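You operate a simulated robot arm through the tools that you are given. There is no shell and no other tool.

Carry out the task below with a simulated two-armed robot. There is one attempt and no reset: what you move stays moved.

## Task
Check that the blind runs freely: down to teal, then up to yellow.
Fine: its red bar meets each band on the post; free the crank lock first, set it again at the end.
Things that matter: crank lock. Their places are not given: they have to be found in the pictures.

The check looks at the end state, three seconds after you hand in, the way a careful person would. Anything else that was tipped, shoved, dropped, spilled or broken makes it a failure.

## Robot
Two 7-joint arms with two-finger grippers on one trunk that stands fixed in place. Base frame: the origin is at the foot of the trunk, x ahead of it, y to its left, z up. Readings come in cm, degrees, newtons and seconds.
The left shoulder is at [4.4, 17, 139.8], the right one opposite. With the tool pointing down near the work surface each hand reaches from about 10 to 66 cm from the base axis, measured 20 degrees to its own side. Payload 2.69 kg a hand.
The TCP of each hand is the grasp point between the finger pads, 2 cm short of the fingertips. In the tool frame z runs along the fingers and y along their closing line. The gripper opens to 10 cm; its body begins 6.3 cm behind the TCP.
Orientation is that of the tool frame in the base frame, as a unit quaternion [w, x, y, z]. With the fingers straight down and closing along the base's y, the tool's x points along the base's -x, its y along +y and its z along -z.

## Interface
- The arms move only by the tool nudge_tool. It takes "left_series", "right_series" or both (then of equal length, played together; a hand with none holds still); each is a list of rows, each a list of 7 numbers: the shift along the base's x, y, z in mm, then the turn, a rotation vector about the base's x, y, z in degrees, then the finger opening in mm, from 0 to 100. In form: [[x, y, z, wx, wy, wz, claw], ...]. A call has 1 to 20 rows; each row is the pose to reach, as a shift and turn from the pose commanded when the call began. Each row takes 0.2 s and may step no farther than 5 cm and 8.6 degrees from the row before; otherwise, or with a gripper value out of range, the whole call is refused. A pose out of reach is approached as far as the arm can. The call stops where the force on the tool passes 60 N (or 10 N more than at its start, if that is more) or the arm is blocked; 0.2 s more then pass. Each finger travels about 10.8 cm/s and halts on what it meets, pressing with about 32 N; the grip force reading is that of the motor and also rises with nothing between the fingers. The clock runs only during rows and for 0.2 s after the last one: add rows that repeat a pose to give the fingers time. The reply holds the time, the measured pose of the TCP, the force on the tool along the base axes, the opening and the grip force, in the units named above and with some noise, with the torque about the TCP (base axes, N m) and any sound that the robot's microphone picked up.
- Cameras (640 x 400 px; columns grow to the right, rows downward): "scene" is now at [17.19, -3.59, 135.39]; the picture's right is [-0.41, -0.91, 0.01], its down [0.06, -0.04, -1.00] and it looks along [0.91, -0.41, 0.07] (base axes); focal length 214 px, centre (320, 200). "left" rides on the left gripper at [7, 1.9, -9.9] in its tool frame; the picture's right is [-0.26, 0.97, 0.00], its down [-0.75, -0.20, -0.63] and it looks along [-0.61, -0.16, 0.78] (tool axes); focal length 230 px, centre (320, 200). "right" rides on the right gripper at [7, -1.9, -9.9] in its tool frame; the picture's right is [0.26, 0.97, 0.00], its down [-0.75, 0.20, -0.63] and it looks along [-0.61, 0.16, 0.78] (tool axes); focal length 230 px, centre (320, 200).
- get_image(camera): a new picture of that camera. It takes no simulated time.
- lift_body(by): moves the trunk up (or, below 0, down) by that many cm; the arms and the scene camera ride with it, the base frame stays. It gives what a move gives, with no picture.
- turn_head(pan, tilt): turns the head with the scene camera to pan (to the left, within 60 degrees either way) and tilt (down, from -29 to 69), counted from straight ahead of the robot. It gives what a move gives.
- point_at(camera, pixels): there is no depth. For up to 12 entries [column, row, z] of the newest picture of that camera ("zoom" is the newest enlarged one), the place [x, y] in the base frame at which the ray of that pixel passes the height z, good to about 0.2 cm. It takes no simulated time.
- enlarge(camera, box): a new picture of the part [left, top, right, bottom] of that camera's present view, enlarged. It takes no simulated time.
- job_done(): hands the job in; it is judged then, once.

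Leave the grippers open and the arms clear of the work at the hand-in unless told otherwise.

The tools are called after "Emit:" as a command line: name --argument value ..., lists and objects as JSON in quotes. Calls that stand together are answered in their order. nudge_tool: Moves the arms, as the interface text tells. Its arguments: {"type":"object","properties":{"left_series":{"type":"array","items":{"type":"array","items":{"type":"number"}}},"right_series":{"type":"array","items":{"type":"array","items":{"type":"number"}}}},"required":[]} The other tools are called the same way: lift_body (by) moves the trunk up or down; turn_head (pan, tilt) turns the head that bears the scene camera; get_image (camera) takes a picture; point_at (camera, pixels) gives the place at which the rays of pixels pass given heights; enlarge (camera, box) takes an enlarged picture of a part of a camera's view; job_done () hands the job in.

At the start:

```text
time_s: 0.0
left_tcp_pos: [43.18, -1.32, 141.23]
left_ee_rot: [0.0, 0.0, 1.0, 0.001]
left_contact_force: [0.1, 0.5, 0.0]
left_torque: [-0.02, 0.04, -0.01]
left_opening: 10.01
left_finger_force: 0.0
right_tcp_pos: [38.82, -47.16, 153.13]
right_ee_rot: [0.0, -0.001, 1.0, 0.0]
right_contact_force: [0.2, 0.7, -0.2]
right_torque: [-0.01, 0.0, -0.01]
right_opening: 10.0
right_finger_force: 0.1
trunk travel left (down, up): [-62.5, 6.5]
head pan, tilt (commanded): [-24.5, -5.1]
```

scene: 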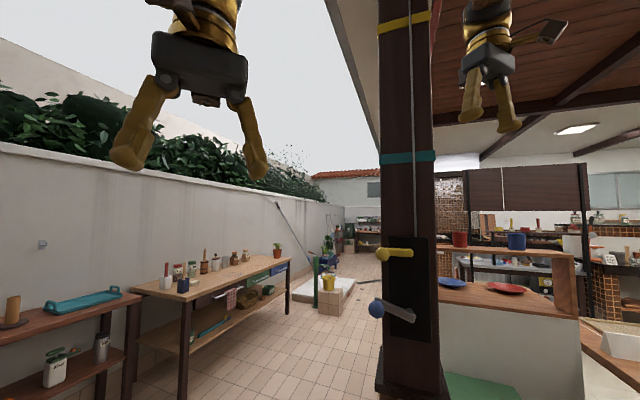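
right: 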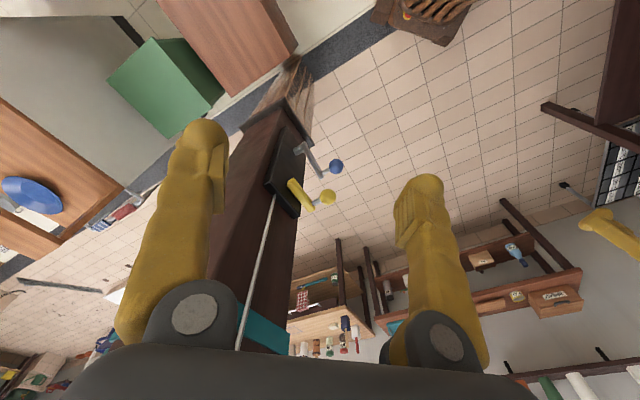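
left: 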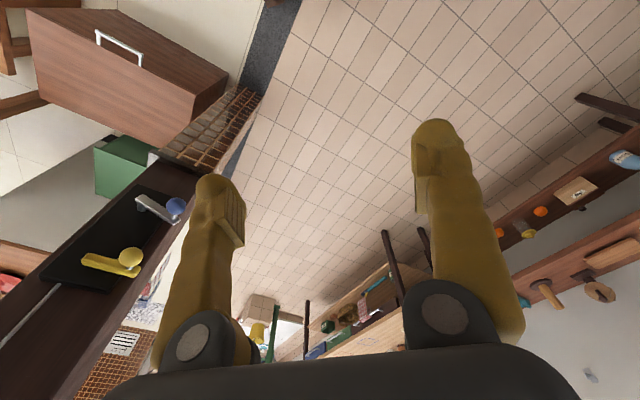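

I'm starting by looking closely at the post: yellow band near (405,20), teal band near (408,157), a yellow lever near (397,253) and a grey crank with a blue knob near (390,308). I'll enlarge these parts.

Emit:
enlarge --camera "scene" --box '[340, 220, 460, 340]'

Emit:
enlarge --camera "scene" --box '[340, 0, 500, 180]'

```text
3.33 times, centred on (400, 280) of scene
```

zoom: 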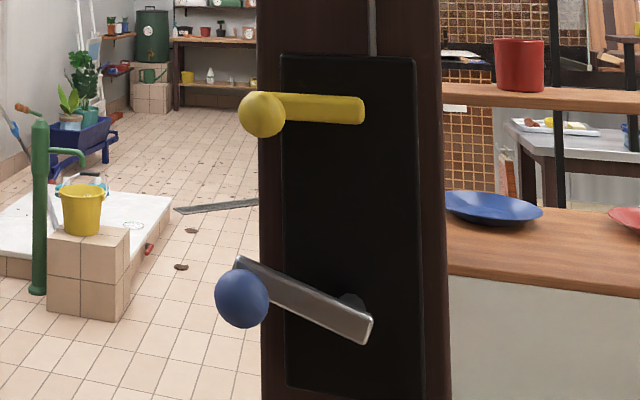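

```text
2.22 times, centred on (420, 90) of scene
```

zoom: 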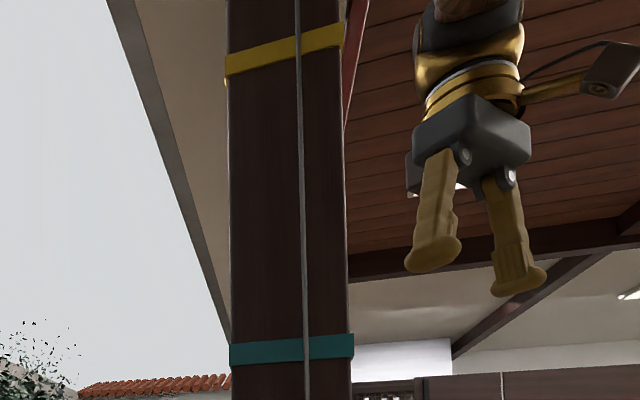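

I see a cord running up the post, and a reddish edge right of the post near scene (433,20). I'll tilt the head up to find the blind and its red bar.

Emit:
turn_head --pan -24.5 --tilt -29

Emit:
get_image --camera "scene"

```text
time_s: 0.9
left_tcp_pos: [40.67, -1.27, 141.89]
left_ee_rot: [0.01, 0.0, 1.0, 0.001]
left_contact_force: [-0.2, 0.0, 0.4]
left_torque: [-0.01, -0.04, 0.03]
left_opening: 9.99
left_finger_force: 0.1
right_tcp_pos: [36.08, -47.27, 153.89]
right_ee_rot: [0.009, 0.0, 1.0, 0.001]
right_contact_force: [-1.0, 0.5, 0.1]
right_torque: [-0.02, -0.06, 0.0]
right_opening: 10.01
right_finger_force: 0.1
trunk travel left (down, up): [-62.5, 6.5]
head pan, tilt (commanded): [-24.5, -28.6]
```

```text
taken
```

scene: 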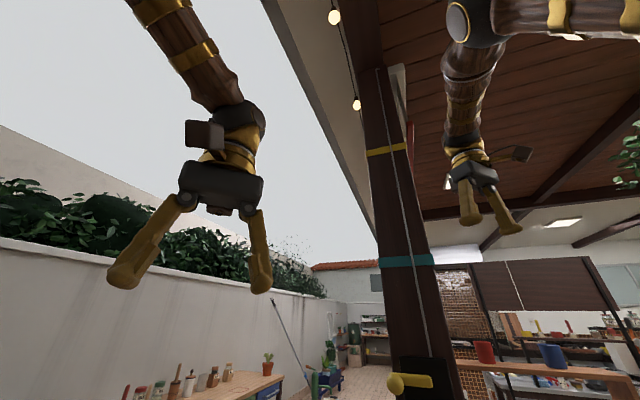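

The post now shows further up; a white roll and a red part appear near (400,90)-(410,130). I'll enlarge it.

Emit:
enlarge --camera "scene" --box '[330, 40, 460, 180]'

Emit:
enlarge --camera "scene" --box '[360, 220, 640, 400]'

```text
2.86 times, centred on (395, 110) of scene
```

zoom: 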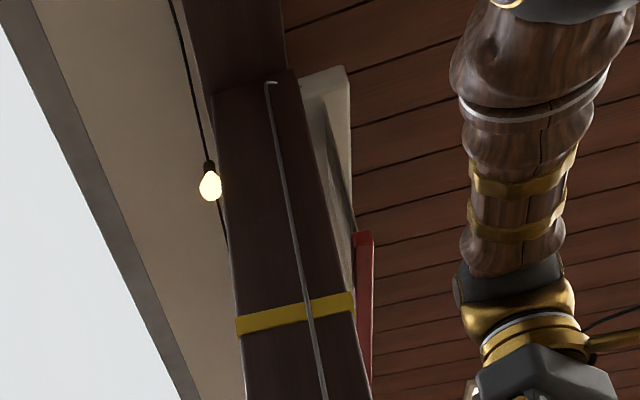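

```text
2.22 times, centred on (500, 310) of scene
```

zoom: 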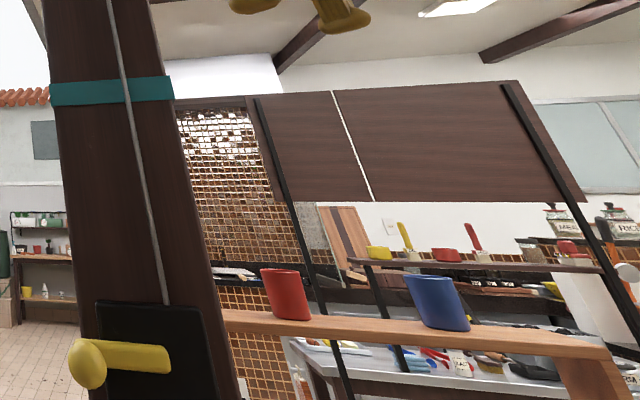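

The canvas roll sits behind the post, with a red bar running off into the depth just right of it, near zoom (365,240). I need 3D positions, so I'll take fresh wrist pictures to triangulate the knobs.

Emit:
get_image --camera "right"

Emit:
get_image --camera "left"

Emit:
turn_head --pan -35 --tilt 10

Emit:
get_image --camera "scene"

```text
taken
```

right: 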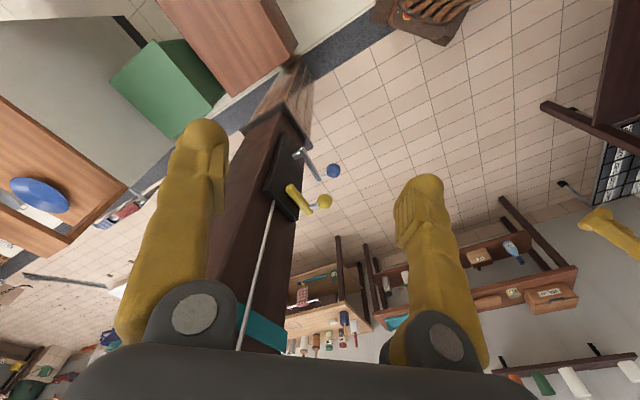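

```text
taken
```

left: 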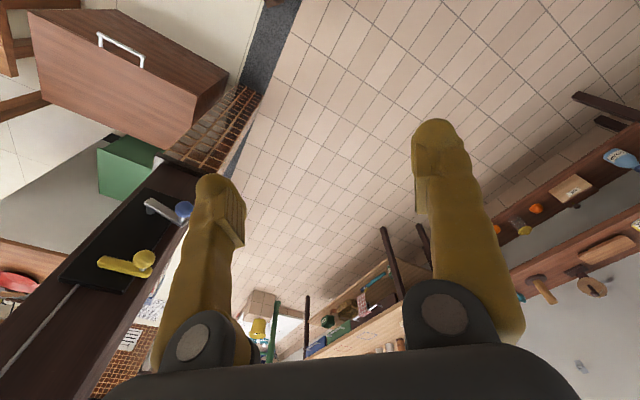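

```text
time_s: 1.9
left_tcp_pos: [40.94, -1.18, 141.88]
left_ee_rot: [0.008, -0.001, 1.0, 0.001]
left_contact_force: [-0.5, 0.0, 0.6]
left_torque: [0.05, 0.01, 0.01]
left_opening: 10.02
left_finger_force: 0.0
right_tcp_pos: [36.34, -47.25, 153.72]
right_ee_rot: [0.009, -0.001, 1.0, 0.001]
right_contact_force: [0.4, -0.2, -1.0]
right_torque: [-0.01, -0.03, 0.0]
right_opening: 10.0
right_finger_force: 0.1
trunk travel left (down, up): [-62.5, 6.5]
head pan, tilt (commanded): [-35.0, 10.0]
```

```text
taken
```

scene: 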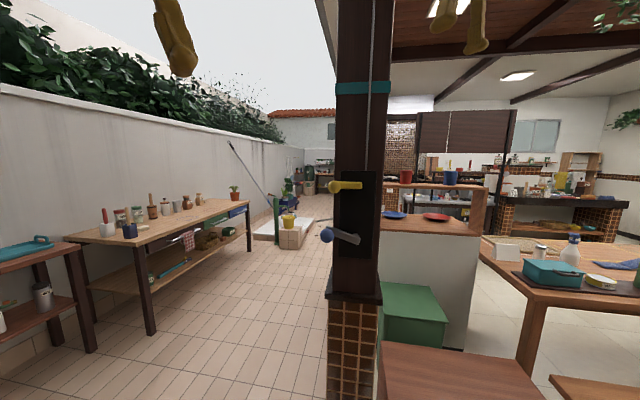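

Knobs: yellow at scene (336,187), right (324,201), left (144,260); blue at scene (327,236), right (333,170), left (184,210). I'll intersect the rays at several heights.

Emit:
point_at --camera "scene" --pixels '[[335, 187, 135], [335, 187, 130], [335, 187, 138], [327, 236, 120], [327, 236, 110], [327, 236, 100], [363, 87, 160], [363, 87, 170]]'

Emit:
point_at --camera "right" --pixels '[[324, 201, 130], [324, 201, 125], [324, 201, 120], [324, 201, 110], [333, 170, 120], [333, 170, 110], [333, 170, 100]]'

Emit:
point_at --camera "left" --pixels '[[144, 260, 130], [144, 260, 125], [144, 260, 120], [144, 260, 110], [184, 210, 120], [184, 210, 110], [184, 210, 100]]'

```text
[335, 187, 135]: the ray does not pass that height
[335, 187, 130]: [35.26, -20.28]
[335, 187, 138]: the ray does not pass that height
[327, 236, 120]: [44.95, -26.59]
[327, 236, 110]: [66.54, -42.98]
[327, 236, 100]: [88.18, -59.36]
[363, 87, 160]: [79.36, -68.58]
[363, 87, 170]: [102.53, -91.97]
```

```text
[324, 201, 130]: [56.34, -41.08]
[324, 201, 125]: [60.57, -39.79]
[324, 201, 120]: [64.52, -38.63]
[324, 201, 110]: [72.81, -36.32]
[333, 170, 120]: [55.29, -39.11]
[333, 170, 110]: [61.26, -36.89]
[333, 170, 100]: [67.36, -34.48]
```

```text
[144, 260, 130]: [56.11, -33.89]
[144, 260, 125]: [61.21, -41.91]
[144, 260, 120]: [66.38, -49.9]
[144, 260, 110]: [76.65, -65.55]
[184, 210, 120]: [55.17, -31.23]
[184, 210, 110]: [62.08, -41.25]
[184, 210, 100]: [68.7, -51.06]
```

The yellow knob is at about (59.7,-40.1,126) and the blue knob at about (59.1,-37.5,113.6). I'll enlarge the plate from each camera to see the geometry and any markings.

Emit:
enlarge --camera "scene" --box '[310, 160, 400, 270]'

Emit:
enlarge --camera "left" --box '[40, 170, 210, 300]'

Emit:
enlarge --camera "right" --box '[230, 120, 360, 230]'

```text
3.64 times, centred on (355, 215) of scene
```

zoom: 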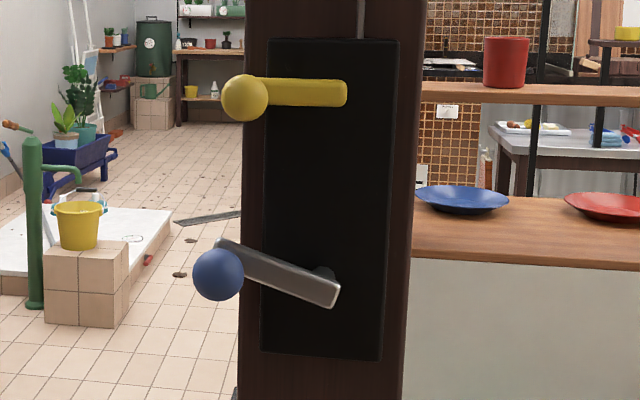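

```text
3.08 times, centred on (125, 235) of left
```

zoom: 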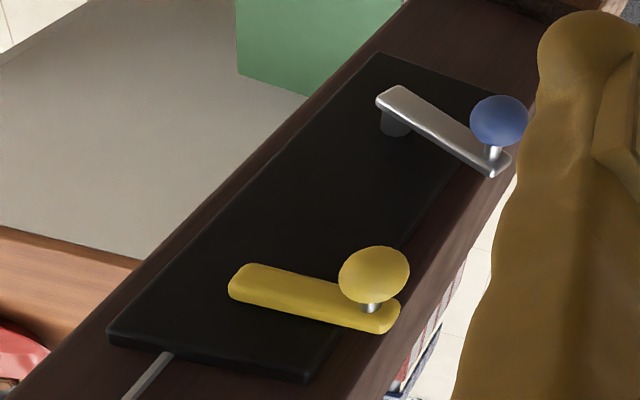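

```text
3.64 times, centred on (295, 175) of right
```

zoom: 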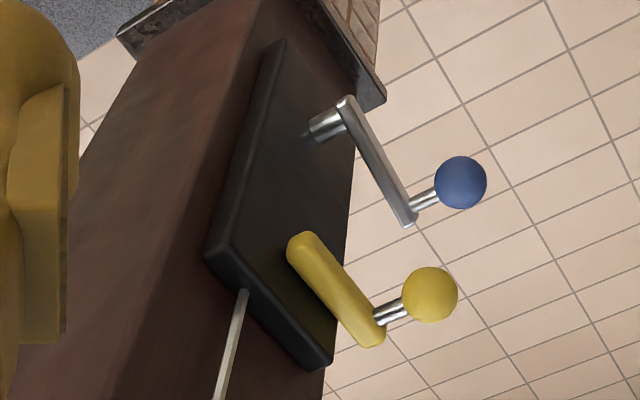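

No markings are visible. I'll triangulate the corners of the black plate and the ends of both levers to get the plate's plane and the pivots.

Emit:
point_at --camera "scene" --pixels '[[340.7, 170.5, 140], [376.7, 170.5, 140], [339.1, 256.8, 110], [371.5, 259, 110], [340.7, 170.5, 150], [376.7, 170.5, 150], [339.1, 256.8, 100], [371.5, 259, 100]]'

Emit:
point_at --camera "left" --pixels '[[121.8, 293.4, 130], [121.8, 293.4, 120], [56.2, 280.5, 130], [56.2, 280.5, 120], [143.8, 187.9, 120], [143.8, 187.9, 110], [143.8, 187.9, 100], [148.7, 204.2, 120], [148.7, 204.2, 110], [98, 262, 130], [98, 262, 120]]'

Emit:
point_at --camera "right" --pixels '[[264.2, 190.1, 130], [264.2, 190.1, 120], [296.4, 221.2, 130], [296.4, 221.2, 120], [284, 131.6, 110], [284, 131.6, 100], [301.5, 148.5, 120], [301.5, 148.5, 110], [290, 187, 130], [290, 187, 120]]'

```text
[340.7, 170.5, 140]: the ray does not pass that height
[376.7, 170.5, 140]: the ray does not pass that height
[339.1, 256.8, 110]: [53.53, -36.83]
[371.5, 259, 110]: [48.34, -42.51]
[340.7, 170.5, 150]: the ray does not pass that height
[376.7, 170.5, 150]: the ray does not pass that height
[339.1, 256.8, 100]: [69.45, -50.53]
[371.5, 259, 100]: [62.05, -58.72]
```

```text
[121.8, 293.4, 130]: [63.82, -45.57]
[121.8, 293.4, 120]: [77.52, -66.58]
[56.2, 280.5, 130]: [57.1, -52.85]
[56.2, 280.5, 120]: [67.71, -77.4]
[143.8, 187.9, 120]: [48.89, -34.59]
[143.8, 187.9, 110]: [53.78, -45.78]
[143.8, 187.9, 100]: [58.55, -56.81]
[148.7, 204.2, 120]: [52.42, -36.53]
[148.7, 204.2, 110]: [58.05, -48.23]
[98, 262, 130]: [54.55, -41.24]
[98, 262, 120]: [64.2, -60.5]
```

```text
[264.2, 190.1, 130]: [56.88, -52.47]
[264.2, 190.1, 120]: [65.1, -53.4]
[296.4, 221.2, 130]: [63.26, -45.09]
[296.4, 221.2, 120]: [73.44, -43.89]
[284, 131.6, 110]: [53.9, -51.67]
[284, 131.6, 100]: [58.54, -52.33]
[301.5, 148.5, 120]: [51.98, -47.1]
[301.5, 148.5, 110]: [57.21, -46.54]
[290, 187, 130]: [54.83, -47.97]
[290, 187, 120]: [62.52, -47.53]
```

Plate: about 10 cm wide, z 104–130, facing the robot with normal about (-0.76,0.65,0). The crank hub is near (57,-46.6,110.5) and the yellow pivot near (57.5,-47.5,126.5). Next I need the height of the red bar and the bands, so I'll raise the trunk and tilt the head up, to triangulate later from a lower viewpoint.

Emit:
lift_body --by 6

Emit:
turn_head --pan -38 --tilt -26

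Emit:
get_image --camera "scene"

Emit:
enlarge --camera "scene" --box '[280, 40, 440, 240]'

```text
time_s: 2.9
left_tcp_pos: [41.09, -1.24, 147.81]
left_ee_rot: [0.009, 0.0, 1.0, 0.001]
left_contact_force: [-0.2, 0.0, -0.2]
left_torque: [-0.01, -0.02, 0.01]
left_opening: 10.01
left_finger_force: 0.0
right_tcp_pos: [36.41, -47.28, 159.78]
right_ee_rot: [0.008, -0.002, 1.0, 0.0]
right_contact_force: [0.8, 0.1, -0.3]
right_torque: [0.03, 0.0, -0.01]
right_opening: 9.99
right_finger_force: 0.0
trunk travel left (down, up): [-68.5, 0.5]
head pan, tilt (commanded): [-35.0, 10.0]
```

```text
time_s: 3.9
left_tcp_pos: [41.0, -1.23, 147.74]
left_ee_rot: [0.008, 0.0, 1.0, 0.0]
left_contact_force: [-0.3, 0.5, -0.6]
left_torque: [0.01, 0.02, -0.02]
left_opening: 10.01
left_finger_force: 0.2
right_tcp_pos: [36.49, -47.32, 159.94]
right_ee_rot: [0.008, 0.0, 1.0, 0.001]
right_contact_force: [0.3, 0.8, 0.8]
right_torque: [-0.02, -0.05, -0.01]
right_opening: 10.0
right_finger_force: 0.1
trunk travel left (down, up): [-68.5, 0.5]
head pan, tilt (commanded): [-38.0, -26.0]
```

```text
taken
```

scene: 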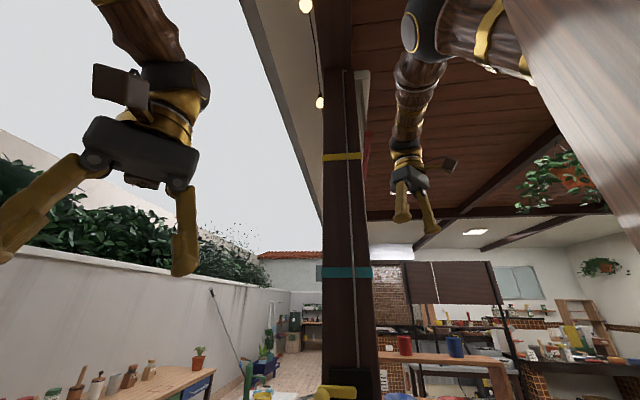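

```text
2.00 times, centred on (360, 140) of scene
```

zoom: 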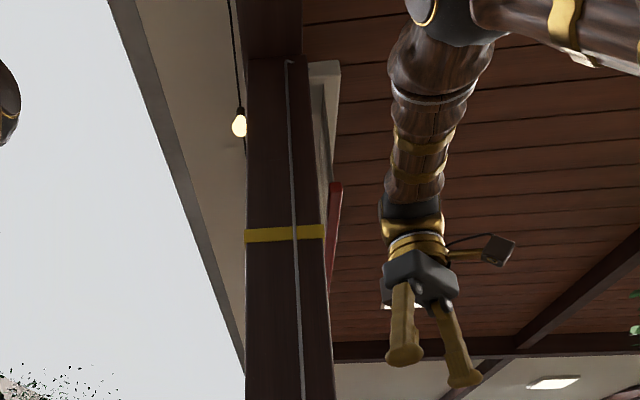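

The bar's near end shows at zoom (337,185), just above the yellow band. I'll enlarge more to mark the exact bar end and band pixels.

Emit:
enlarge --camera "scene" --box '[310, 110, 390, 200]'

```text
4.44 times, centred on (350, 155) of scene
```

zoom: 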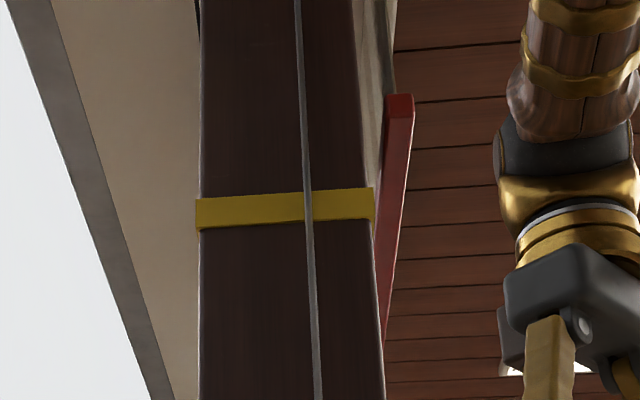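

Emit:
point_at --camera "zoom" --pixels '[[399, 106, 190], [399, 106, 200], [399, 106, 210], [373, 205, 180], [373, 205, 190], [373, 205, 200], [198, 214, 190], [386, 330, 190], [386, 330, 200], [386, 330, 210]]'

Emit:
enlarge --camera "scene" --box '[310, 250, 390, 300]'

```text
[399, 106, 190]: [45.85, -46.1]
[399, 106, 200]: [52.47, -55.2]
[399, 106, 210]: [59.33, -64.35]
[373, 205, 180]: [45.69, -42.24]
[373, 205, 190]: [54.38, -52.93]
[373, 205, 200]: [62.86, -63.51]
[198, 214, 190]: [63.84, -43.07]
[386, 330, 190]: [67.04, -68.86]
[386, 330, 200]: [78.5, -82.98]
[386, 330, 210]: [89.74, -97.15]
```

```text
8.00 times, centred on (350, 275) of scene
```

zoom: 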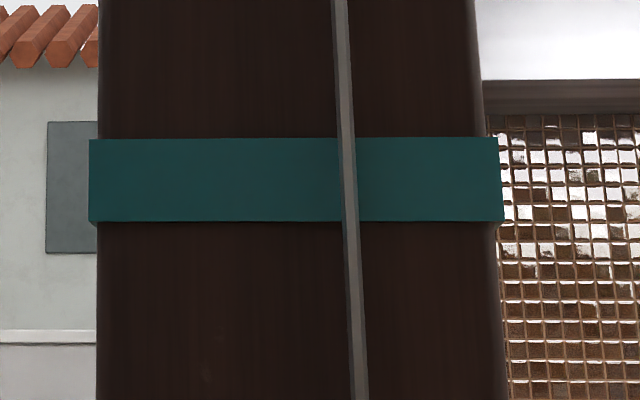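

Now I'll lower the trunk by 26 cm for the second viewpoint (hands are clear above open floor and away from the post).

Emit:
lift_body --by -26

Emit:
get_image --camera "scene"

Emit:
enlarge --camera "scene" --box '[310, 40, 390, 140]'

```text
time_s: 6.6
left_tcp_pos: [41.01, -1.27, 121.91]
left_ee_rot: [0.008, 0.0, 1.0, 0.001]
left_contact_force: [-0.6, -0.5, 1.0]
left_torque: [0.0, -0.02, 0.03]
left_opening: 9.98
left_finger_force: 0.0
right_tcp_pos: [36.41, -47.16, 133.82]
right_ee_rot: [0.008, -0.001, 1.0, 0.0]
right_contact_force: [-0.1, -0.6, -0.5]
right_torque: [-0.01, -0.05, 0.0]
right_opening: 10.01
right_finger_force: 0.2
trunk travel left (down, up): [-42.5, 26.5]
head pan, tilt (commanded): [-38.0, -26.0]
```

```text
taken
```

scene: 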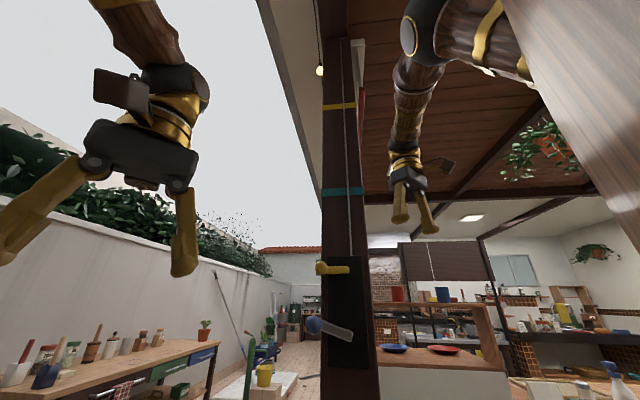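

```text
4.00 times, centred on (350, 90) of scene
```

zoom: 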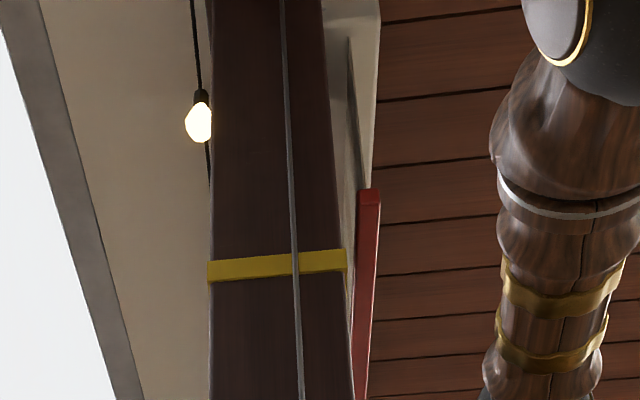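

Emit:
point_at --camera "zoom" --pixels '[[369, 196, 190], [369, 196, 200], [369, 196, 210], [345, 261, 180], [345, 261, 190], [345, 261, 200], [345, 249, 190], [345, 272, 190], [210, 271, 190], [369, 188, 200]]'

Emit:
enlarge --camera "scene" --box '[310, 160, 390, 220]'

```text
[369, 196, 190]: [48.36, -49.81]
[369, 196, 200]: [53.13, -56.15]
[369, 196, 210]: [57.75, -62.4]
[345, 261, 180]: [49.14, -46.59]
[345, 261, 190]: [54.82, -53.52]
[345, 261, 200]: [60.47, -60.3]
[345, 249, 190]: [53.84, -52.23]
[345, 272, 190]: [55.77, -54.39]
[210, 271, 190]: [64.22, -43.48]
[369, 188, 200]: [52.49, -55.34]
```

```text
6.67 times, centred on (350, 190) of scene
```

zoom: 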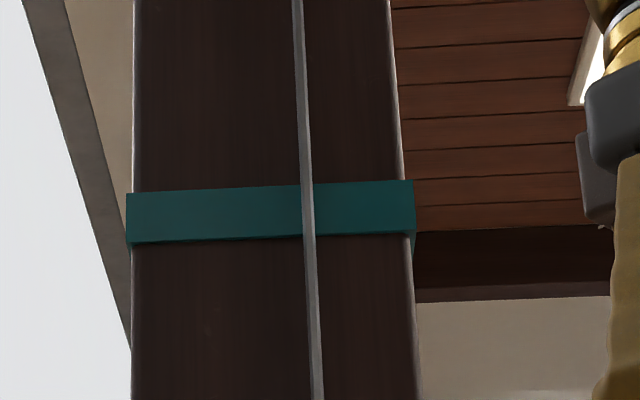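

Emit:
point_at --camera "zoom" --pixels '[[413, 207, 150], [413, 207, 155], [413, 207, 145], [413, 182, 150], [413, 233, 150], [413, 182, 155], [413, 233, 145], [128, 218, 150], [128, 218, 155]]'

```text
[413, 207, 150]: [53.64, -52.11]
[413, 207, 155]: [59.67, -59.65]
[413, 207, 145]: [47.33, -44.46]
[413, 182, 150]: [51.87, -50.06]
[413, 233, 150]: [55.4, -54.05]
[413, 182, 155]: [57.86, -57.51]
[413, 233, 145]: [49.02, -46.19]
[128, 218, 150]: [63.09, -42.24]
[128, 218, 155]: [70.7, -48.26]
```

Triangulated: red bar end about (54.6,-58.1,203); yellow band centre z≈191.6 (189.9–193.3); teal band centre z≈151.7 (150.2–153.2). So the bar starts 11 cm above yellow. Now I'll turn the right hand to point horizontally at the plate, standing off the yellow knob, and shift the left hand aside to the left.

Emit:
nudge_tool --right_series '[[8, 16, -6, -2.66, -7.15, -2.66, 90], [16, 32, -13, -5.33, -14.3, -5.33, 90], [24, 47, -19, -7.99, -21.45, -7.99, 90], [32, 63, -26, -10.65, -28.6, -10.65, 90], [40, 79, -32, -13.32, -35.75, -13.32, 90], [49, 95, -39, -15.98, -42.9, -15.98, 90], [57, 110, -45, -18.64, -50.05, -18.64, 90], [65, 126, -51, -21.3, -57.2, -21.3, 90], [73, 142, -58, -23.97, -64.35, -23.97, 90], [81, 158, -64, -26.63, -71.5, -26.63, 90], [89, 173, -71, -29.3, -78.66, -29.3, 90], [97, 189, -77, -31.96, -85.81, -31.96, 90], [97, 189, -77, -31.96, -85.81, -31.96, 90]]' --left_series '[[-2, 13, 5, 0, 0, 0, 100], [-5, 26, 10, 0, 0, 0, 100], [-7, 40, 15, 0, 0, 0, 100], [-10, 53, 20, 0, 0, 0, 100], [-12, 66, 25, 0, 0, 0, 100], [-15, 80, 30, 0, 0, 0, 100], [-17, 93, 35, 0, 0, 0, 100], [-20, 106, 40, 0, 0, 0, 100], [-22, 120, 45, 0, 0, 0, 100], [-25, 133, 50, 0, 0, 0, 100], [-27, 146, 55, 0, 0, 0, 100], [-30, 160, 60, 0, 0, 0, 100], [-30, 160, 60, 0, 0, 0, 100]]'

Emit:
get_image --camera "right"

Emit:
get_image --camera "scene"

```text
time_s: 9.4
left_tcp_pos: [38.14, 14.7, 127.08]
left_ee_rot: [-0.004, 0.0, 1.0, 0.001]
left_contact_force: [-1.2, 0.2, 0.3]
left_torque: [-0.02, -0.01, 0.02]
left_opening: 10.02
left_finger_force: 0.0
right_tcp_pos: [37.21, -48.6, 130.76]
right_ee_rot: [0.665, 0.222, 0.679, -0.218]
right_contact_force: [-0.5, 0.0, 0.0]
right_torque: [0.02, -0.03, 0.01]
right_opening: 9.0
right_finger_force: 0.1
right hand out of reach, approached as far as the arm can: row 5, 6, 7, 8, 9, 10, 11, 12, 13
trunk travel left (down, up): [-42.5, 26.5]
head pan, tilt (commanded): [-38.0, -26.0]
```

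```text
taken
```

right: 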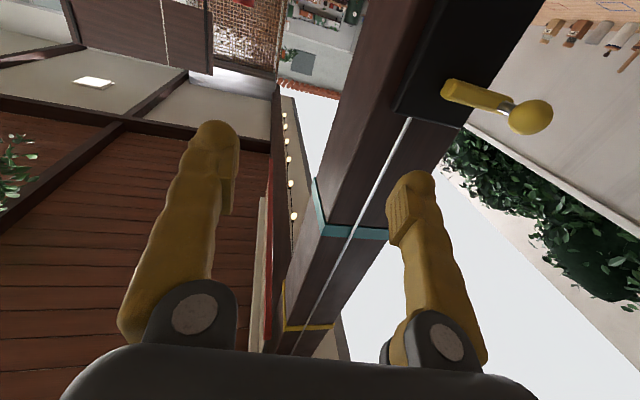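

```text
taken
```

scene: 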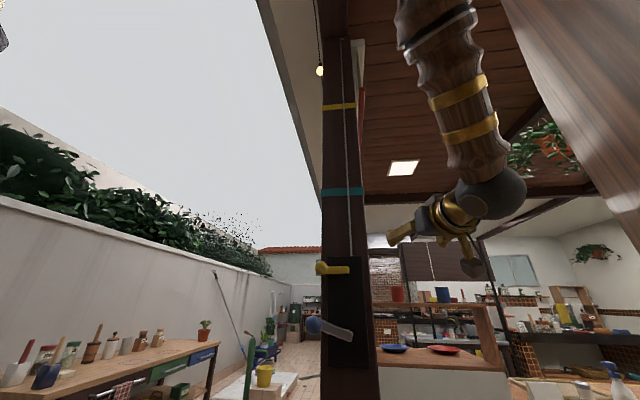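

The right hand turned to face the plate but stopped at (37.2,-48.6,130.8), short of the wanted place (too near the shoulder). I'll test with a zero-shift row which pose counts as commanded.

Emit:
nudge_tool --right_series '[[0, 0, 0, 0, 0, 0, 90]]'

```text
time_s: 9.8
left_tcp_pos: [38.13, 14.71, 126.99]
left_ee_rot: [-0.005, 0.0, 1.0, 0.0]
left_contact_force: [0.4, -0.2, -1.2]
left_torque: [0.02, -0.03, -0.04]
left_opening: 10.01
left_finger_force: 0.1
right_tcp_pos: [37.34, -48.59, 130.92]
right_ee_rot: [0.665, 0.223, 0.678, -0.219]
right_contact_force: [-1.0, 0.3, -0.9]
right_torque: [0.0, 0.03, -0.02]
right_opening: 9.02
right_finger_force: 0.1
trunk travel left (down, up): [-42.5, 26.5]
head pan, tilt (commanded): [-38.0, -26.0]
```

The commanded pose is now the one reached. I'll slide the right hand along the plate's plane (keeping about 11 cm off the knobs) to stand in front of the yellow knob, trimming the yaw by -4°.

Emit:
nudge_tool --right_series '[[13, 16, -5, 0, 0, -0.4, 90], [27, 33, -10, 0, 0, -0.8, 90], [40, 49, -14, 0, 0, -1.2, 90], [53, 65, -19, 0, 0, -1.6, 90], [67, 82, -24, 0, 0, -2, 90], [80, 98, -29, 0, 0, -2.4, 90], [93, 114, -34, 0, 0, -2.8, 90], [106, 130, -38, 0, 0, -3.2, 90], [120, 147, -43, 0, 0, -3.6, 90], [133, 163, -48, 0, 0, -4, 90], [133, 163, -48, 0, 0, -4, 90]]'

Emit:
get_image --camera "right"

Emit:
get_image --camera "scene"

```text
time_s: 12.2
left_tcp_pos: [38.18, 14.66, 127.04]
left_ee_rot: [-0.006, 0.0, 1.0, 0.0]
left_contact_force: [0.2, 1.1, 0.6]
left_torque: [-0.02, 0.02, 0.0]
left_opening: 10.02
left_finger_force: 0.0
right_tcp_pos: [49.0, -49.36, 134.53]
right_ee_rot: [0.643, 0.236, 0.697, -0.213]
right_contact_force: [-0.4, -0.5, 0.0]
right_torque: [-0.02, -0.03, 0.03]
right_opening: 9.02
right_finger_force: 0.1
right hand out of reach, approached as far as the arm can: row 1, 2, 3, 4, 5, 6, 7, 8, 9, 10, 11
trunk travel left (down, up): [-42.5, 26.5]
head pan, tilt (commanded): [-38.0, -26.0]
```

```text
taken
```

right: 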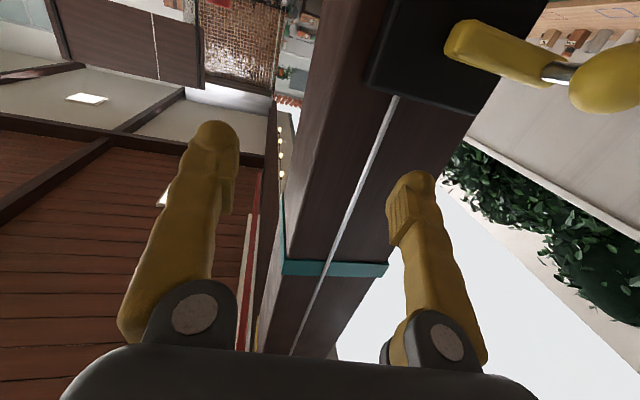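

```text
taken
```

scene: 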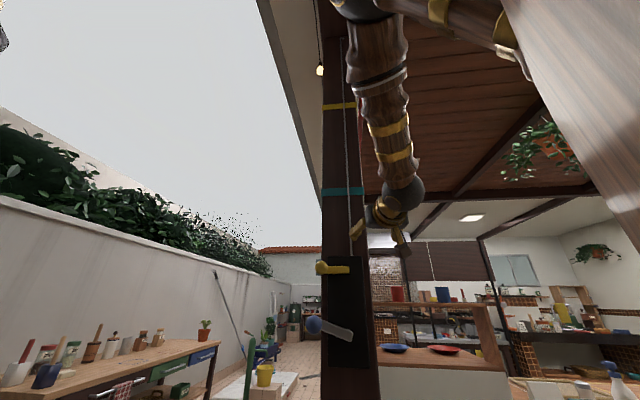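

The arm drifted toward the post instead (49,-49.4,134.5) — a joint limit with the elbow high. I'll first back the right hand off from the post, and look down with the head to see what free space lies below before lowering the trunk (a lower trunk should make this pose easier).

Emit:
nudge_tool --right_series '[[-20, 5, 0, 0, 0, 0, 90], [-40, 10, 0, 0, 0, 0, 90], [-60, 15, 0, 0, 0, 0, 90], [-80, 20, 0, 0, 0, 0, 90], [-100, 25, 0, 0, 0, 0, 90], [-100, 25, 0, 0, 0, 0, 90]]'

Emit:
turn_head --pan -30 --tilt 45

Emit:
get_image --camera "scene"

Emit:
get_image --camera "left"

```text
time_s: 13.6
left_tcp_pos: [38.23, 14.59, 127.0]
left_ee_rot: [-0.005, -0.001, 1.0, 0.001]
left_contact_force: [-0.9, 0.4, 0.5]
left_torque: [0.03, 0.04, -0.02]
left_opening: 10.0
left_finger_force: 0.0
right_tcp_pos: [39.88, -47.84, 132.61]
right_ee_rot: [0.636, 0.232, 0.704, -0.216]
right_contact_force: [-0.3, 0.8, 0.0]
right_torque: [0.0, -0.02, 0.02]
right_opening: 9.0
right_finger_force: 0.1
right hand out of reach, approached as far as the arm can: row 3, 4, 5, 6
trunk travel left (down, up): [-42.5, 26.5]
head pan, tilt (commanded): [-38.0, -26.0]
```

```text
time_s: 15.0
left_tcp_pos: [38.14, 14.76, 127.11]
left_ee_rot: [-0.004, 0.0, 1.0, 0.001]
left_contact_force: [0.0, 0.0, -0.3]
left_torque: [0.05, -0.01, 0.02]
left_opening: 10.0
left_finger_force: 0.1
right_tcp_pos: [40.02, -47.86, 132.82]
right_ee_rot: [0.636, 0.232, 0.704, -0.216]
right_contact_force: [-0.6, 0.7, 0.4]
right_torque: [-0.05, -0.03, -0.02]
right_opening: 9.0
right_finger_force: 0.1
trunk travel left (down, up): [-42.5, 26.5]
head pan, tilt (commanded): [-30.0, 45.0]
```

```text
taken
```

scene: 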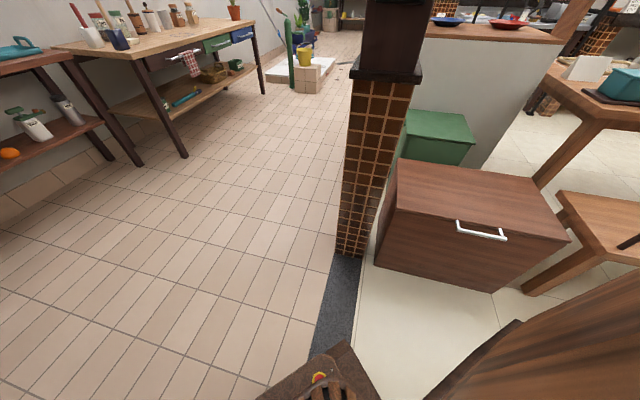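

```text
taken
```

left: 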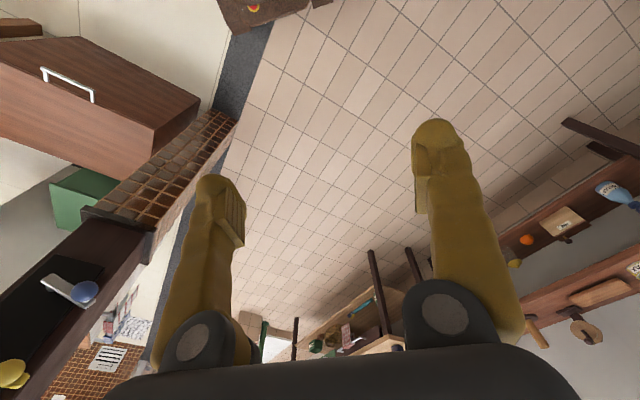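

Below is open floor with only a low cabinet beside the post, so lowering is safe. I'll lower the trunk 20 cm more.

Emit:
lift_body --by -20

Emit:
turn_head --pan -38 --tilt -26

Emit:
nudge_tool --right_series '[[0, 15, 20, 0, 0, 0, 90], [0, 30, 40, 0, 0, 0, 90], [0, 45, 60, 0, 0, 0, 90], [0, 60, 80, 0, 0, 0, 90], [0, 75, 100, 0, 0, 0, 90], [0, 90, 120, 0, 0, 0, 90]]'

Emit:
get_image --camera "scene"

```text
time_s: 17.2
left_tcp_pos: [38.15, 14.64, 107.19]
left_ee_rot: [-0.001, 0.0, 1.0, 0.001]
left_contact_force: [-0.4, 0.7, 0.1]
left_torque: [0.0, -0.01, 0.02]
left_opening: 10.0
left_finger_force: 0.0
right_tcp_pos: [39.83, -47.76, 112.96]
right_ee_rot: [0.639, 0.232, 0.701, -0.215]
right_contact_force: [-1.0, 0.5, 0.2]
right_torque: [-0.01, -0.05, -0.03]
right_opening: 9.01
right_finger_force: 0.0
trunk travel left (down, up): [-22.5, 46.5]
head pan, tilt (commanded): [-30.0, 45.0]
```

```text
time_s: 18.6
left_tcp_pos: [38.18, 14.7, 107.29]
left_ee_rot: [-0.001, 0.0, 1.0, 0.001]
left_contact_force: [0.6, 0.2, -0.2]
left_torque: [0.02, 0.06, 0.0]
left_opening: 9.99
left_finger_force: 0.0
right_tcp_pos: [39.8, -47.86, 112.95]
right_ee_rot: [0.638, 0.233, 0.702, -0.216]
right_contact_force: [-1.0, -0.3, 0.1]
right_torque: [0.0, 0.02, 0.0]
right_opening: 9.0
right_finger_force: 0.1
trunk travel left (down, up): [-22.5, 46.5]
head pan, tilt (commanded): [-38.0, -26.0]
```

```text
time_s: 20.0
left_tcp_pos: [38.09, 14.66, 107.32]
left_ee_rot: [-0.001, 0.0, 1.0, 0.0]
left_contact_force: [-0.5, -0.2, 0.0]
left_torque: [-0.01, -0.03, 0.01]
left_opening: 10.0
left_finger_force: 0.1
right_tcp_pos: [47.05, -46.63, 123.91]
right_ee_rot: [0.637, 0.232, 0.702, -0.216]
right_contact_force: [0.3, 0.0, 0.8]
right_torque: [0.0, 0.0, -0.05]
right_opening: 9.01
right_finger_force: 0.0
right hand out of reach, approached as far as the arm can: row 1, 2, 3, 4, 5, 6
trunk travel left (down, up): [-22.5, 46.5]
head pan, tilt (commanded): [-38.0, -26.0]
```

```text
taken
```

scene: 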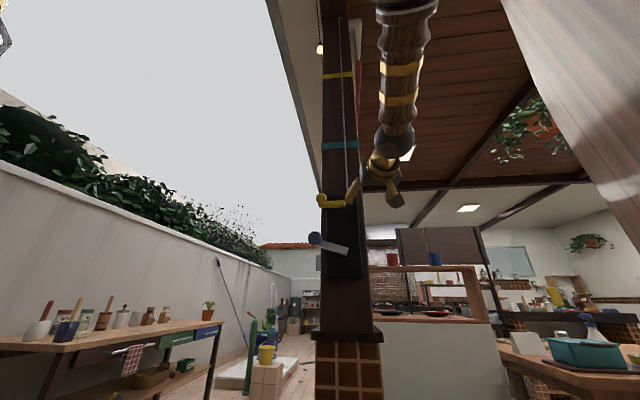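

The hand's yaw (-37°) seems to conflict with the arm's own plane: the shoulder-to-knob direction is about -23 to -28°. A yaw of about -25° should be fine for gripping a ball knob, so I'll turn the yaw +12° and then try sliding toward the left.

Emit:
nudge_tool --right_series '[[-5, 5, 0, 0, 0, 6, 90], [-10, 10, 0, 0, 0, 12, 90], [-10, 25, 0, 0, 0, 12, 90], [-10, 40, 0, 0, 0, 12, 90], [-10, 55, 0, 0, 0, 12, 90], [-10, 70, 0, 0, 0, 12, 90]]'

```text
time_s: 21.4
left_tcp_pos: [38.1, 14.84, 107.18]
left_ee_rot: [-0.002, -0.001, 1.0, 0.001]
left_contact_force: [0.8, -0.5, -0.3]
left_torque: [0.0, 0.03, 0.0]
left_opening: 9.97
left_finger_force: 0.1
right_tcp_pos: [48.91, -43.19, 123.31]
right_ee_rot: [0.657, 0.159, 0.723, -0.146]
right_contact_force: [0.0, 0.5, 0.7]
right_torque: [0.04, 0.02, 0.0]
right_opening: 9.01
right_finger_force: 0.1
right hand out of reach, approached as far as the arm can: row 3, 4, 5, 6
trunk travel left (down, up): [-22.5, 46.5]
head pan, tilt (commanded): [-38.0, -26.0]
```

Still limited: the wrist seems unable to come further left than y≈-36 in this arm posture. I'll look at the arm itself to understand the posture.

Emit:
turn_head --pan -55 --tilt -20

Emit:
get_image --camera "scene"

```text
time_s: 22.2
left_tcp_pos: [38.15, 14.7, 107.27]
left_ee_rot: [-0.001, 0.0, 1.0, 0.001]
left_contact_force: [-0.1, -0.5, 0.6]
left_torque: [-0.02, 0.01, 0.0]
left_opening: 10.0
left_finger_force: 0.2
right_tcp_pos: [48.84, -43.29, 123.22]
right_ee_rot: [0.657, 0.158, 0.722, -0.146]
right_contact_force: [-0.5, 0.1, 0.3]
right_torque: [0.0, 0.01, -0.03]
right_opening: 9.0
right_finger_force: 0.1
trunk travel left (down, up): [-22.5, 46.5]
head pan, tilt (commanded): [-55.0, -20.0]
```

```text
taken
```

scene: 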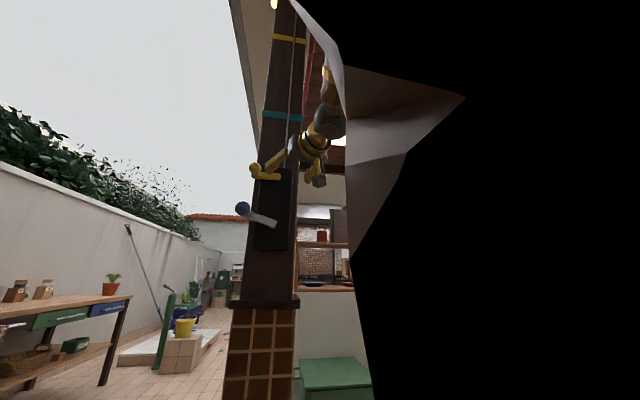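

The head view is blocked there by the arm/shoulder. Next I'll try pitching the hand 40° downward (rotation about its closing line) in place and then sliding toward +y, to see if a tilted approach is reachable.

Emit:
turn_head --pan -38 --tilt -20

Emit:
nudge_tool --right_series '[[-10, 0, 5, 3.4, 7.2, 0, 90], [-20, 0, 10, 6.8, 14.4, 0, 90], [-30, 5, 15, 10.1, 21.7, 0, 90], [-40, 10, 20, 13.5, 29, 0, 90], [-40, 25, 20, 16.9, 36.2, 0, 90], [-40, 40, 20, 16.9, 36.2, 0, 90], [-40, 60, 20, 16.9, 36.2, 0, 90], [-40, 80, 20, 16.9, 36.2, 0, 90]]'

Emit:
get_image --camera "scene"

```text
time_s: 23.0
left_tcp_pos: [38.05, 14.67, 107.33]
left_ee_rot: [-0.001, 0.0, 1.0, 0.001]
left_contact_force: [-0.3, 0.0, 0.5]
left_torque: [0.0, 0.02, 0.02]
left_opening: 10.01
left_finger_force: 0.0
right_tcp_pos: [48.88, -43.25, 123.5]
right_ee_rot: [0.657, 0.158, 0.722, -0.146]
right_contact_force: [0.6, -1.0, 0.2]
right_torque: [-0.01, 0.0, 0.01]
right_opening: 9.01
right_finger_force: 0.0
trunk travel left (down, up): [-22.5, 46.5]
head pan, tilt (commanded): [-38.0, -20.0]
```

```text
time_s: 24.8
left_tcp_pos: [38.15, 14.72, 107.28]
left_ee_rot: [0.0, 0.0, 1.0, 0.001]
left_contact_force: [-0.4, 0.2, 0.0]
left_torque: [-0.02, -0.01, -0.01]
left_opening: 10.02
left_finger_force: 0.1
right_tcp_pos: [45.55, -35.6, 125.44]
right_ee_rot: [0.369, 0.201, 0.904, -0.083]
right_contact_force: [0.2, -0.8, 0.7]
right_torque: [0.0, 0.01, 0.02]
right_opening: 9.01
right_finger_force: 0.0
right hand out of reach, approached as far as the arm can: row 1, 8
trunk travel left (down, up): [-22.5, 46.5]
head pan, tilt (commanded): [-38.0, -20.0]
```

```text
taken
```

scene: 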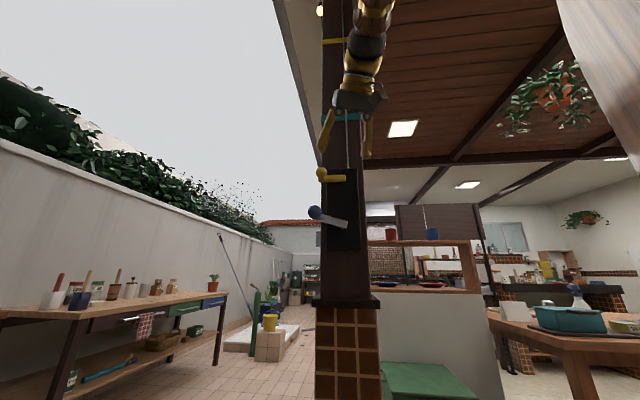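

With a 45° downward tilt the hand reached (45.6,-35.6,125.4), so I'll work with that tilt. To avoid overstretching I'll raise the trunk by 20 cm, then bring the hand to a stand-off 6 cm in front of the yellow knob.

Emit:
lift_body --by 20

Emit:
nudge_tool --right_series '[[5, 0, -30, 0, 0, 0, 80], [15, 0, -60, 0, 0, 0, 80], [30, -5, -100, 0, 0, 0, 80], [45, -10, -140, 0, 0, 0, 80], [65, -15, -170, 0, 0, 0, 80], [85, -20, -190, 0, 0, 0, 80], [85, -20, -190, 0, 0, 0, 80]]'

Emit:
get_image --camera "right"

Emit:
get_image --camera "scene"

```text
time_s: 27.0
left_tcp_pos: [38.18, 14.62, 126.91]
left_ee_rot: [-0.005, 0.0, 1.0, 0.001]
left_contact_force: [1.1, 1.0, 0.2]
left_torque: [-0.01, -0.01, -0.01]
left_opening: 10.01
left_finger_force: 0.1
right_tcp_pos: [45.78, -35.54, 145.31]
right_ee_rot: [0.366, 0.199, 0.905, -0.083]
right_contact_force: [-0.9, -0.2, 0.3]
right_torque: [0.03, -0.02, 0.02]
right_opening: 9.02
right_finger_force: 0.0
trunk travel left (down, up): [-42.5, 26.5]
head pan, tilt (commanded): [-38.0, -20.0]
```

```text
time_s: 28.6
left_tcp_pos: [38.12, 14.82, 127.0]
left_ee_rot: [-0.004, 0.0, 1.0, 0.001]
left_contact_force: [0.2, 0.2, 0.7]
left_torque: [-0.01, -0.03, -0.01]
left_opening: 10.0
left_finger_force: 0.2
right_tcp_pos: [53.66, -37.69, 127.02]
right_ee_rot: [0.376, 0.201, 0.901, -0.082]
right_contact_force: [0.6, -0.1, 0.3]
right_torque: [0.0, -0.01, -0.04]
right_opening: 8.0
right_finger_force: 0.0
right hand out of reach, approached as far as the arm can: row 1, 2
trunk travel left (down, up): [-42.5, 26.5]
head pan, tilt (commanded): [-38.0, -20.0]
```

```text
taken
```

right: 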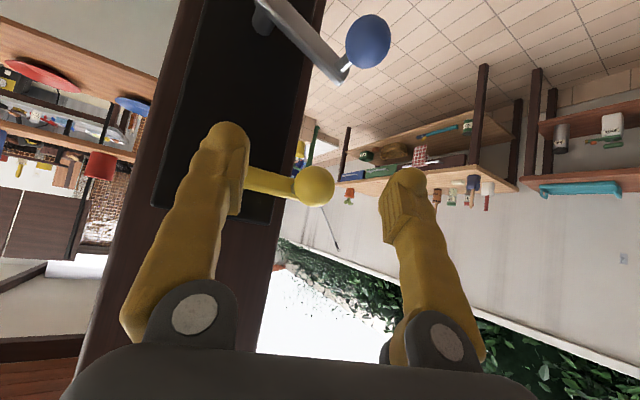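

```text
taken
```

scene: 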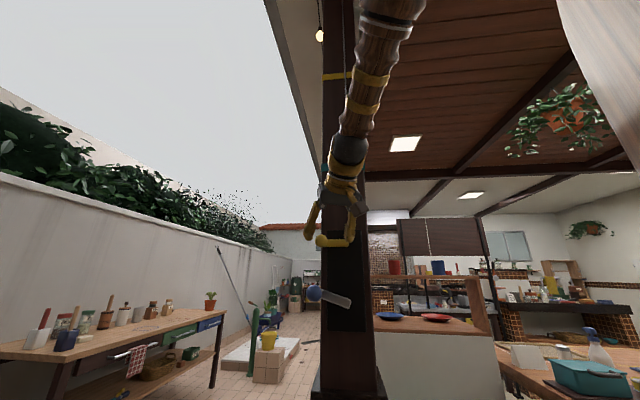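

The yellow knob sits centrally between the fingers at (314,186) in the wrist view, about 6 cm ahead. I'll advance until the pads straddle the ball and close.

Emit:
nudge_tool --right_series '[[14, -5, -2, 0, 0, 0, 80], [28, -10, -3, 0, 0, 0, 80], [42, -16, -5, 0, 0, 0, 80], [56, -21, -7, 0, 0, 0, 80], [56, -21, -7, 0, 0, 0, 80]]'

Emit:
get_image --camera "right"

```text
time_s: 29.8
left_tcp_pos: [38.1, 14.65, 127.0]
left_ee_rot: [-0.004, 0.0, 1.0, 0.001]
left_contact_force: [0.7, 0.2, 0.6]
left_torque: [0.02, -0.02, 0.01]
left_opening: 9.99
left_finger_force: 0.1
right_tcp_pos: [59.34, -39.75, 126.31]
right_ee_rot: [0.375, 0.201, 0.901, -0.082]
right_contact_force: [0.0, -0.7, 0.0]
right_torque: [-0.01, 0.02, 0.02]
right_opening: 8.0
right_finger_force: 0.2
trunk travel left (down, up): [-42.5, 26.5]
head pan, tilt (commanded): [-38.0, -20.0]
```

```text
taken
```

right: 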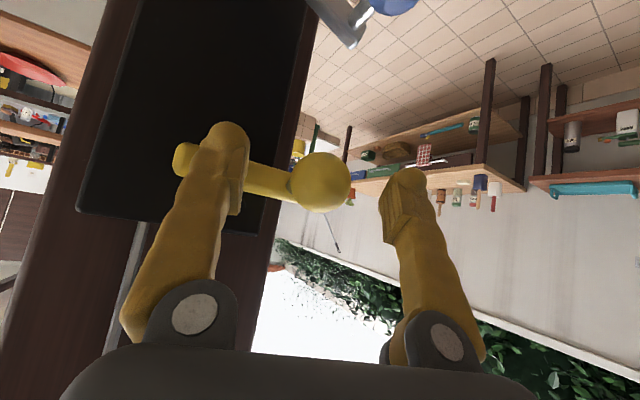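

The ball is centred at (320,182) with a size that matches the grasp distance. I'll close on it.

Emit:
nudge_tool --right_series '[[0, 0, -2, 0, 0, 0, 25], [0, 0, -2, 0, 0, 0, 25], [0, 0, -2, 0, 0, 0, 25]]'

Emit:
get_image --camera "right"

```text
time_s: 30.6
left_tcp_pos: [38.17, 14.74, 126.93]
left_ee_rot: [-0.005, -0.001, 1.0, 0.001]
left_contact_force: [0.4, 0.0, -0.1]
left_torque: [-0.01, -0.03, -0.02]
left_opening: 10.01
left_finger_force: 0.0
right_tcp_pos: [59.32, -39.61, 126.11]
right_ee_rot: [0.375, 0.2, 0.901, -0.082]
right_contact_force: [2.4, 4.3, -0.6]
right_torque: [-0.09, -0.28, -0.16]
right_opening: 2.8
right_finger_force: 45.2
trunk travel left (down, up): [-42.5, 26.5]
head pan, tilt (commanded): [-38.0, -20.0]
```

```text
taken
```

right: 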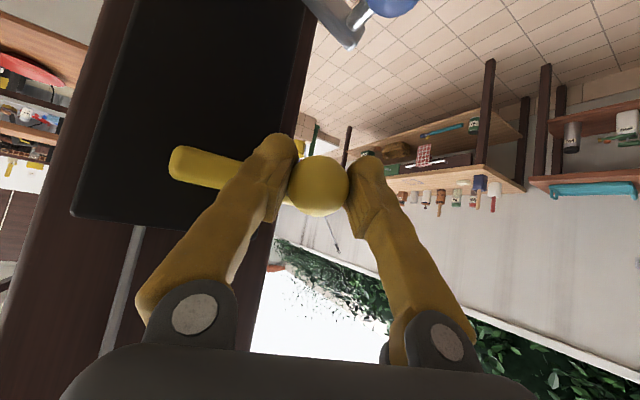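

Gripped (opening 2.8 cm). I'll test the lever gently upward: 10 mm in small steps.

Emit:
nudge_tool --right_series '[[0, 0, 3, 0, 0, 0, 25], [0, 0, 6, 0, 0, 0, 25], [-0.5, -0.5, 9, 0, 0, 0, 25], [-1, -1, 12, 0, 0, 0, 25]]'

Emit:
get_image --camera "right"

```text
time_s: 31.6
left_tcp_pos: [38.31, 14.79, 126.92]
left_ee_rot: [-0.005, 0.0, 1.0, 0.001]
left_contact_force: [-0.5, 0.2, -0.5]
left_torque: [0.04, 0.0, -0.01]
left_opening: 10.0
left_finger_force: 0.1
right_tcp_pos: [59.38, -39.79, 127.47]
right_ee_rot: [0.376, 0.2, 0.901, -0.083]
right_contact_force: [5.5, 2.2, -5.5]
right_torque: [0.0, -0.47, -0.21]
right_opening: 2.83
right_finger_force: 45.3
trunk travel left (down, up): [-42.5, 26.5]
head pan, tilt (commanded): [-38.0, -20.0]
```

```text
taken
```

right: 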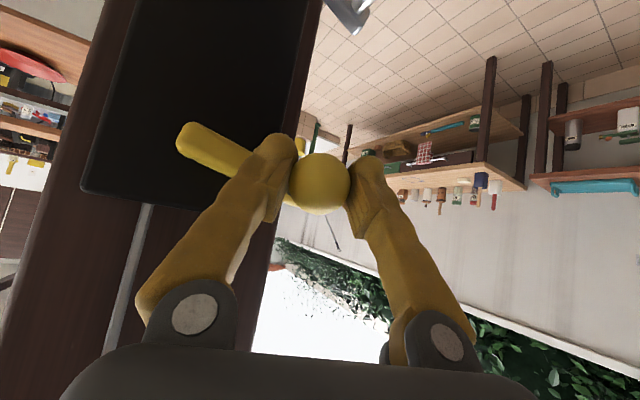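

The lever turns up freely with only about 5 N. I'll continue along its arc (radius ~6.4 cm about the pivot) up to about 50° and check.

Emit:
nudge_tool --right_series '[[-0.6, -0.8, 4.4, 0, 0, 0, 25], [-1.6, -1.9, 8.6, 0, 0, 0, 25], [-3, -3.5, 13.7, 0, 0, 0, 25], [-4.7, -5.4, 18.7, 0, 0, 0, 25], [-6.7, -7.7, 23.3, 0, 0, 0, 25], [-8.9, -10.3, 27.8, 0, 0, 0, 25], [-11.4, -13.2, 31.9, 0, 0, 0, 25], [-14, -16.2, 35.7, 0, 0, 0, 25]]'

Emit:
get_image --camera "right"

```text
time_s: 33.4
left_tcp_pos: [38.5, 14.97, 126.71]
left_ee_rot: [-0.008, 0.001, 1.0, -0.001]
left_contact_force: [0.6, -0.2, 0.0]
left_torque: [0.01, -0.01, 0.02]
left_opening: 10.04
left_finger_force: 0.0
right_tcp_pos: [58.31, -40.99, 130.9]
right_ee_rot: [0.375, 0.198, 0.902, -0.083]
right_contact_force: [20.6, 17.3, -3.6]
right_torque: [-0.05, -0.89, 0.05]
right_opening: 2.99
right_finger_force: 44.4
trunk travel left (down, up): [-42.5, 26.5]
head pan, tilt (commanded): [-38.0, -20.0]
```

```text
taken
```

right: 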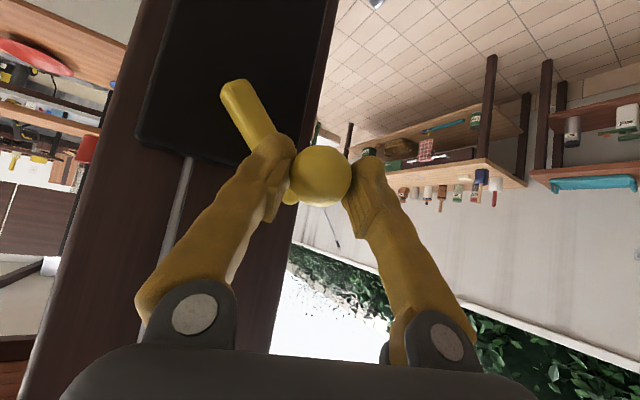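

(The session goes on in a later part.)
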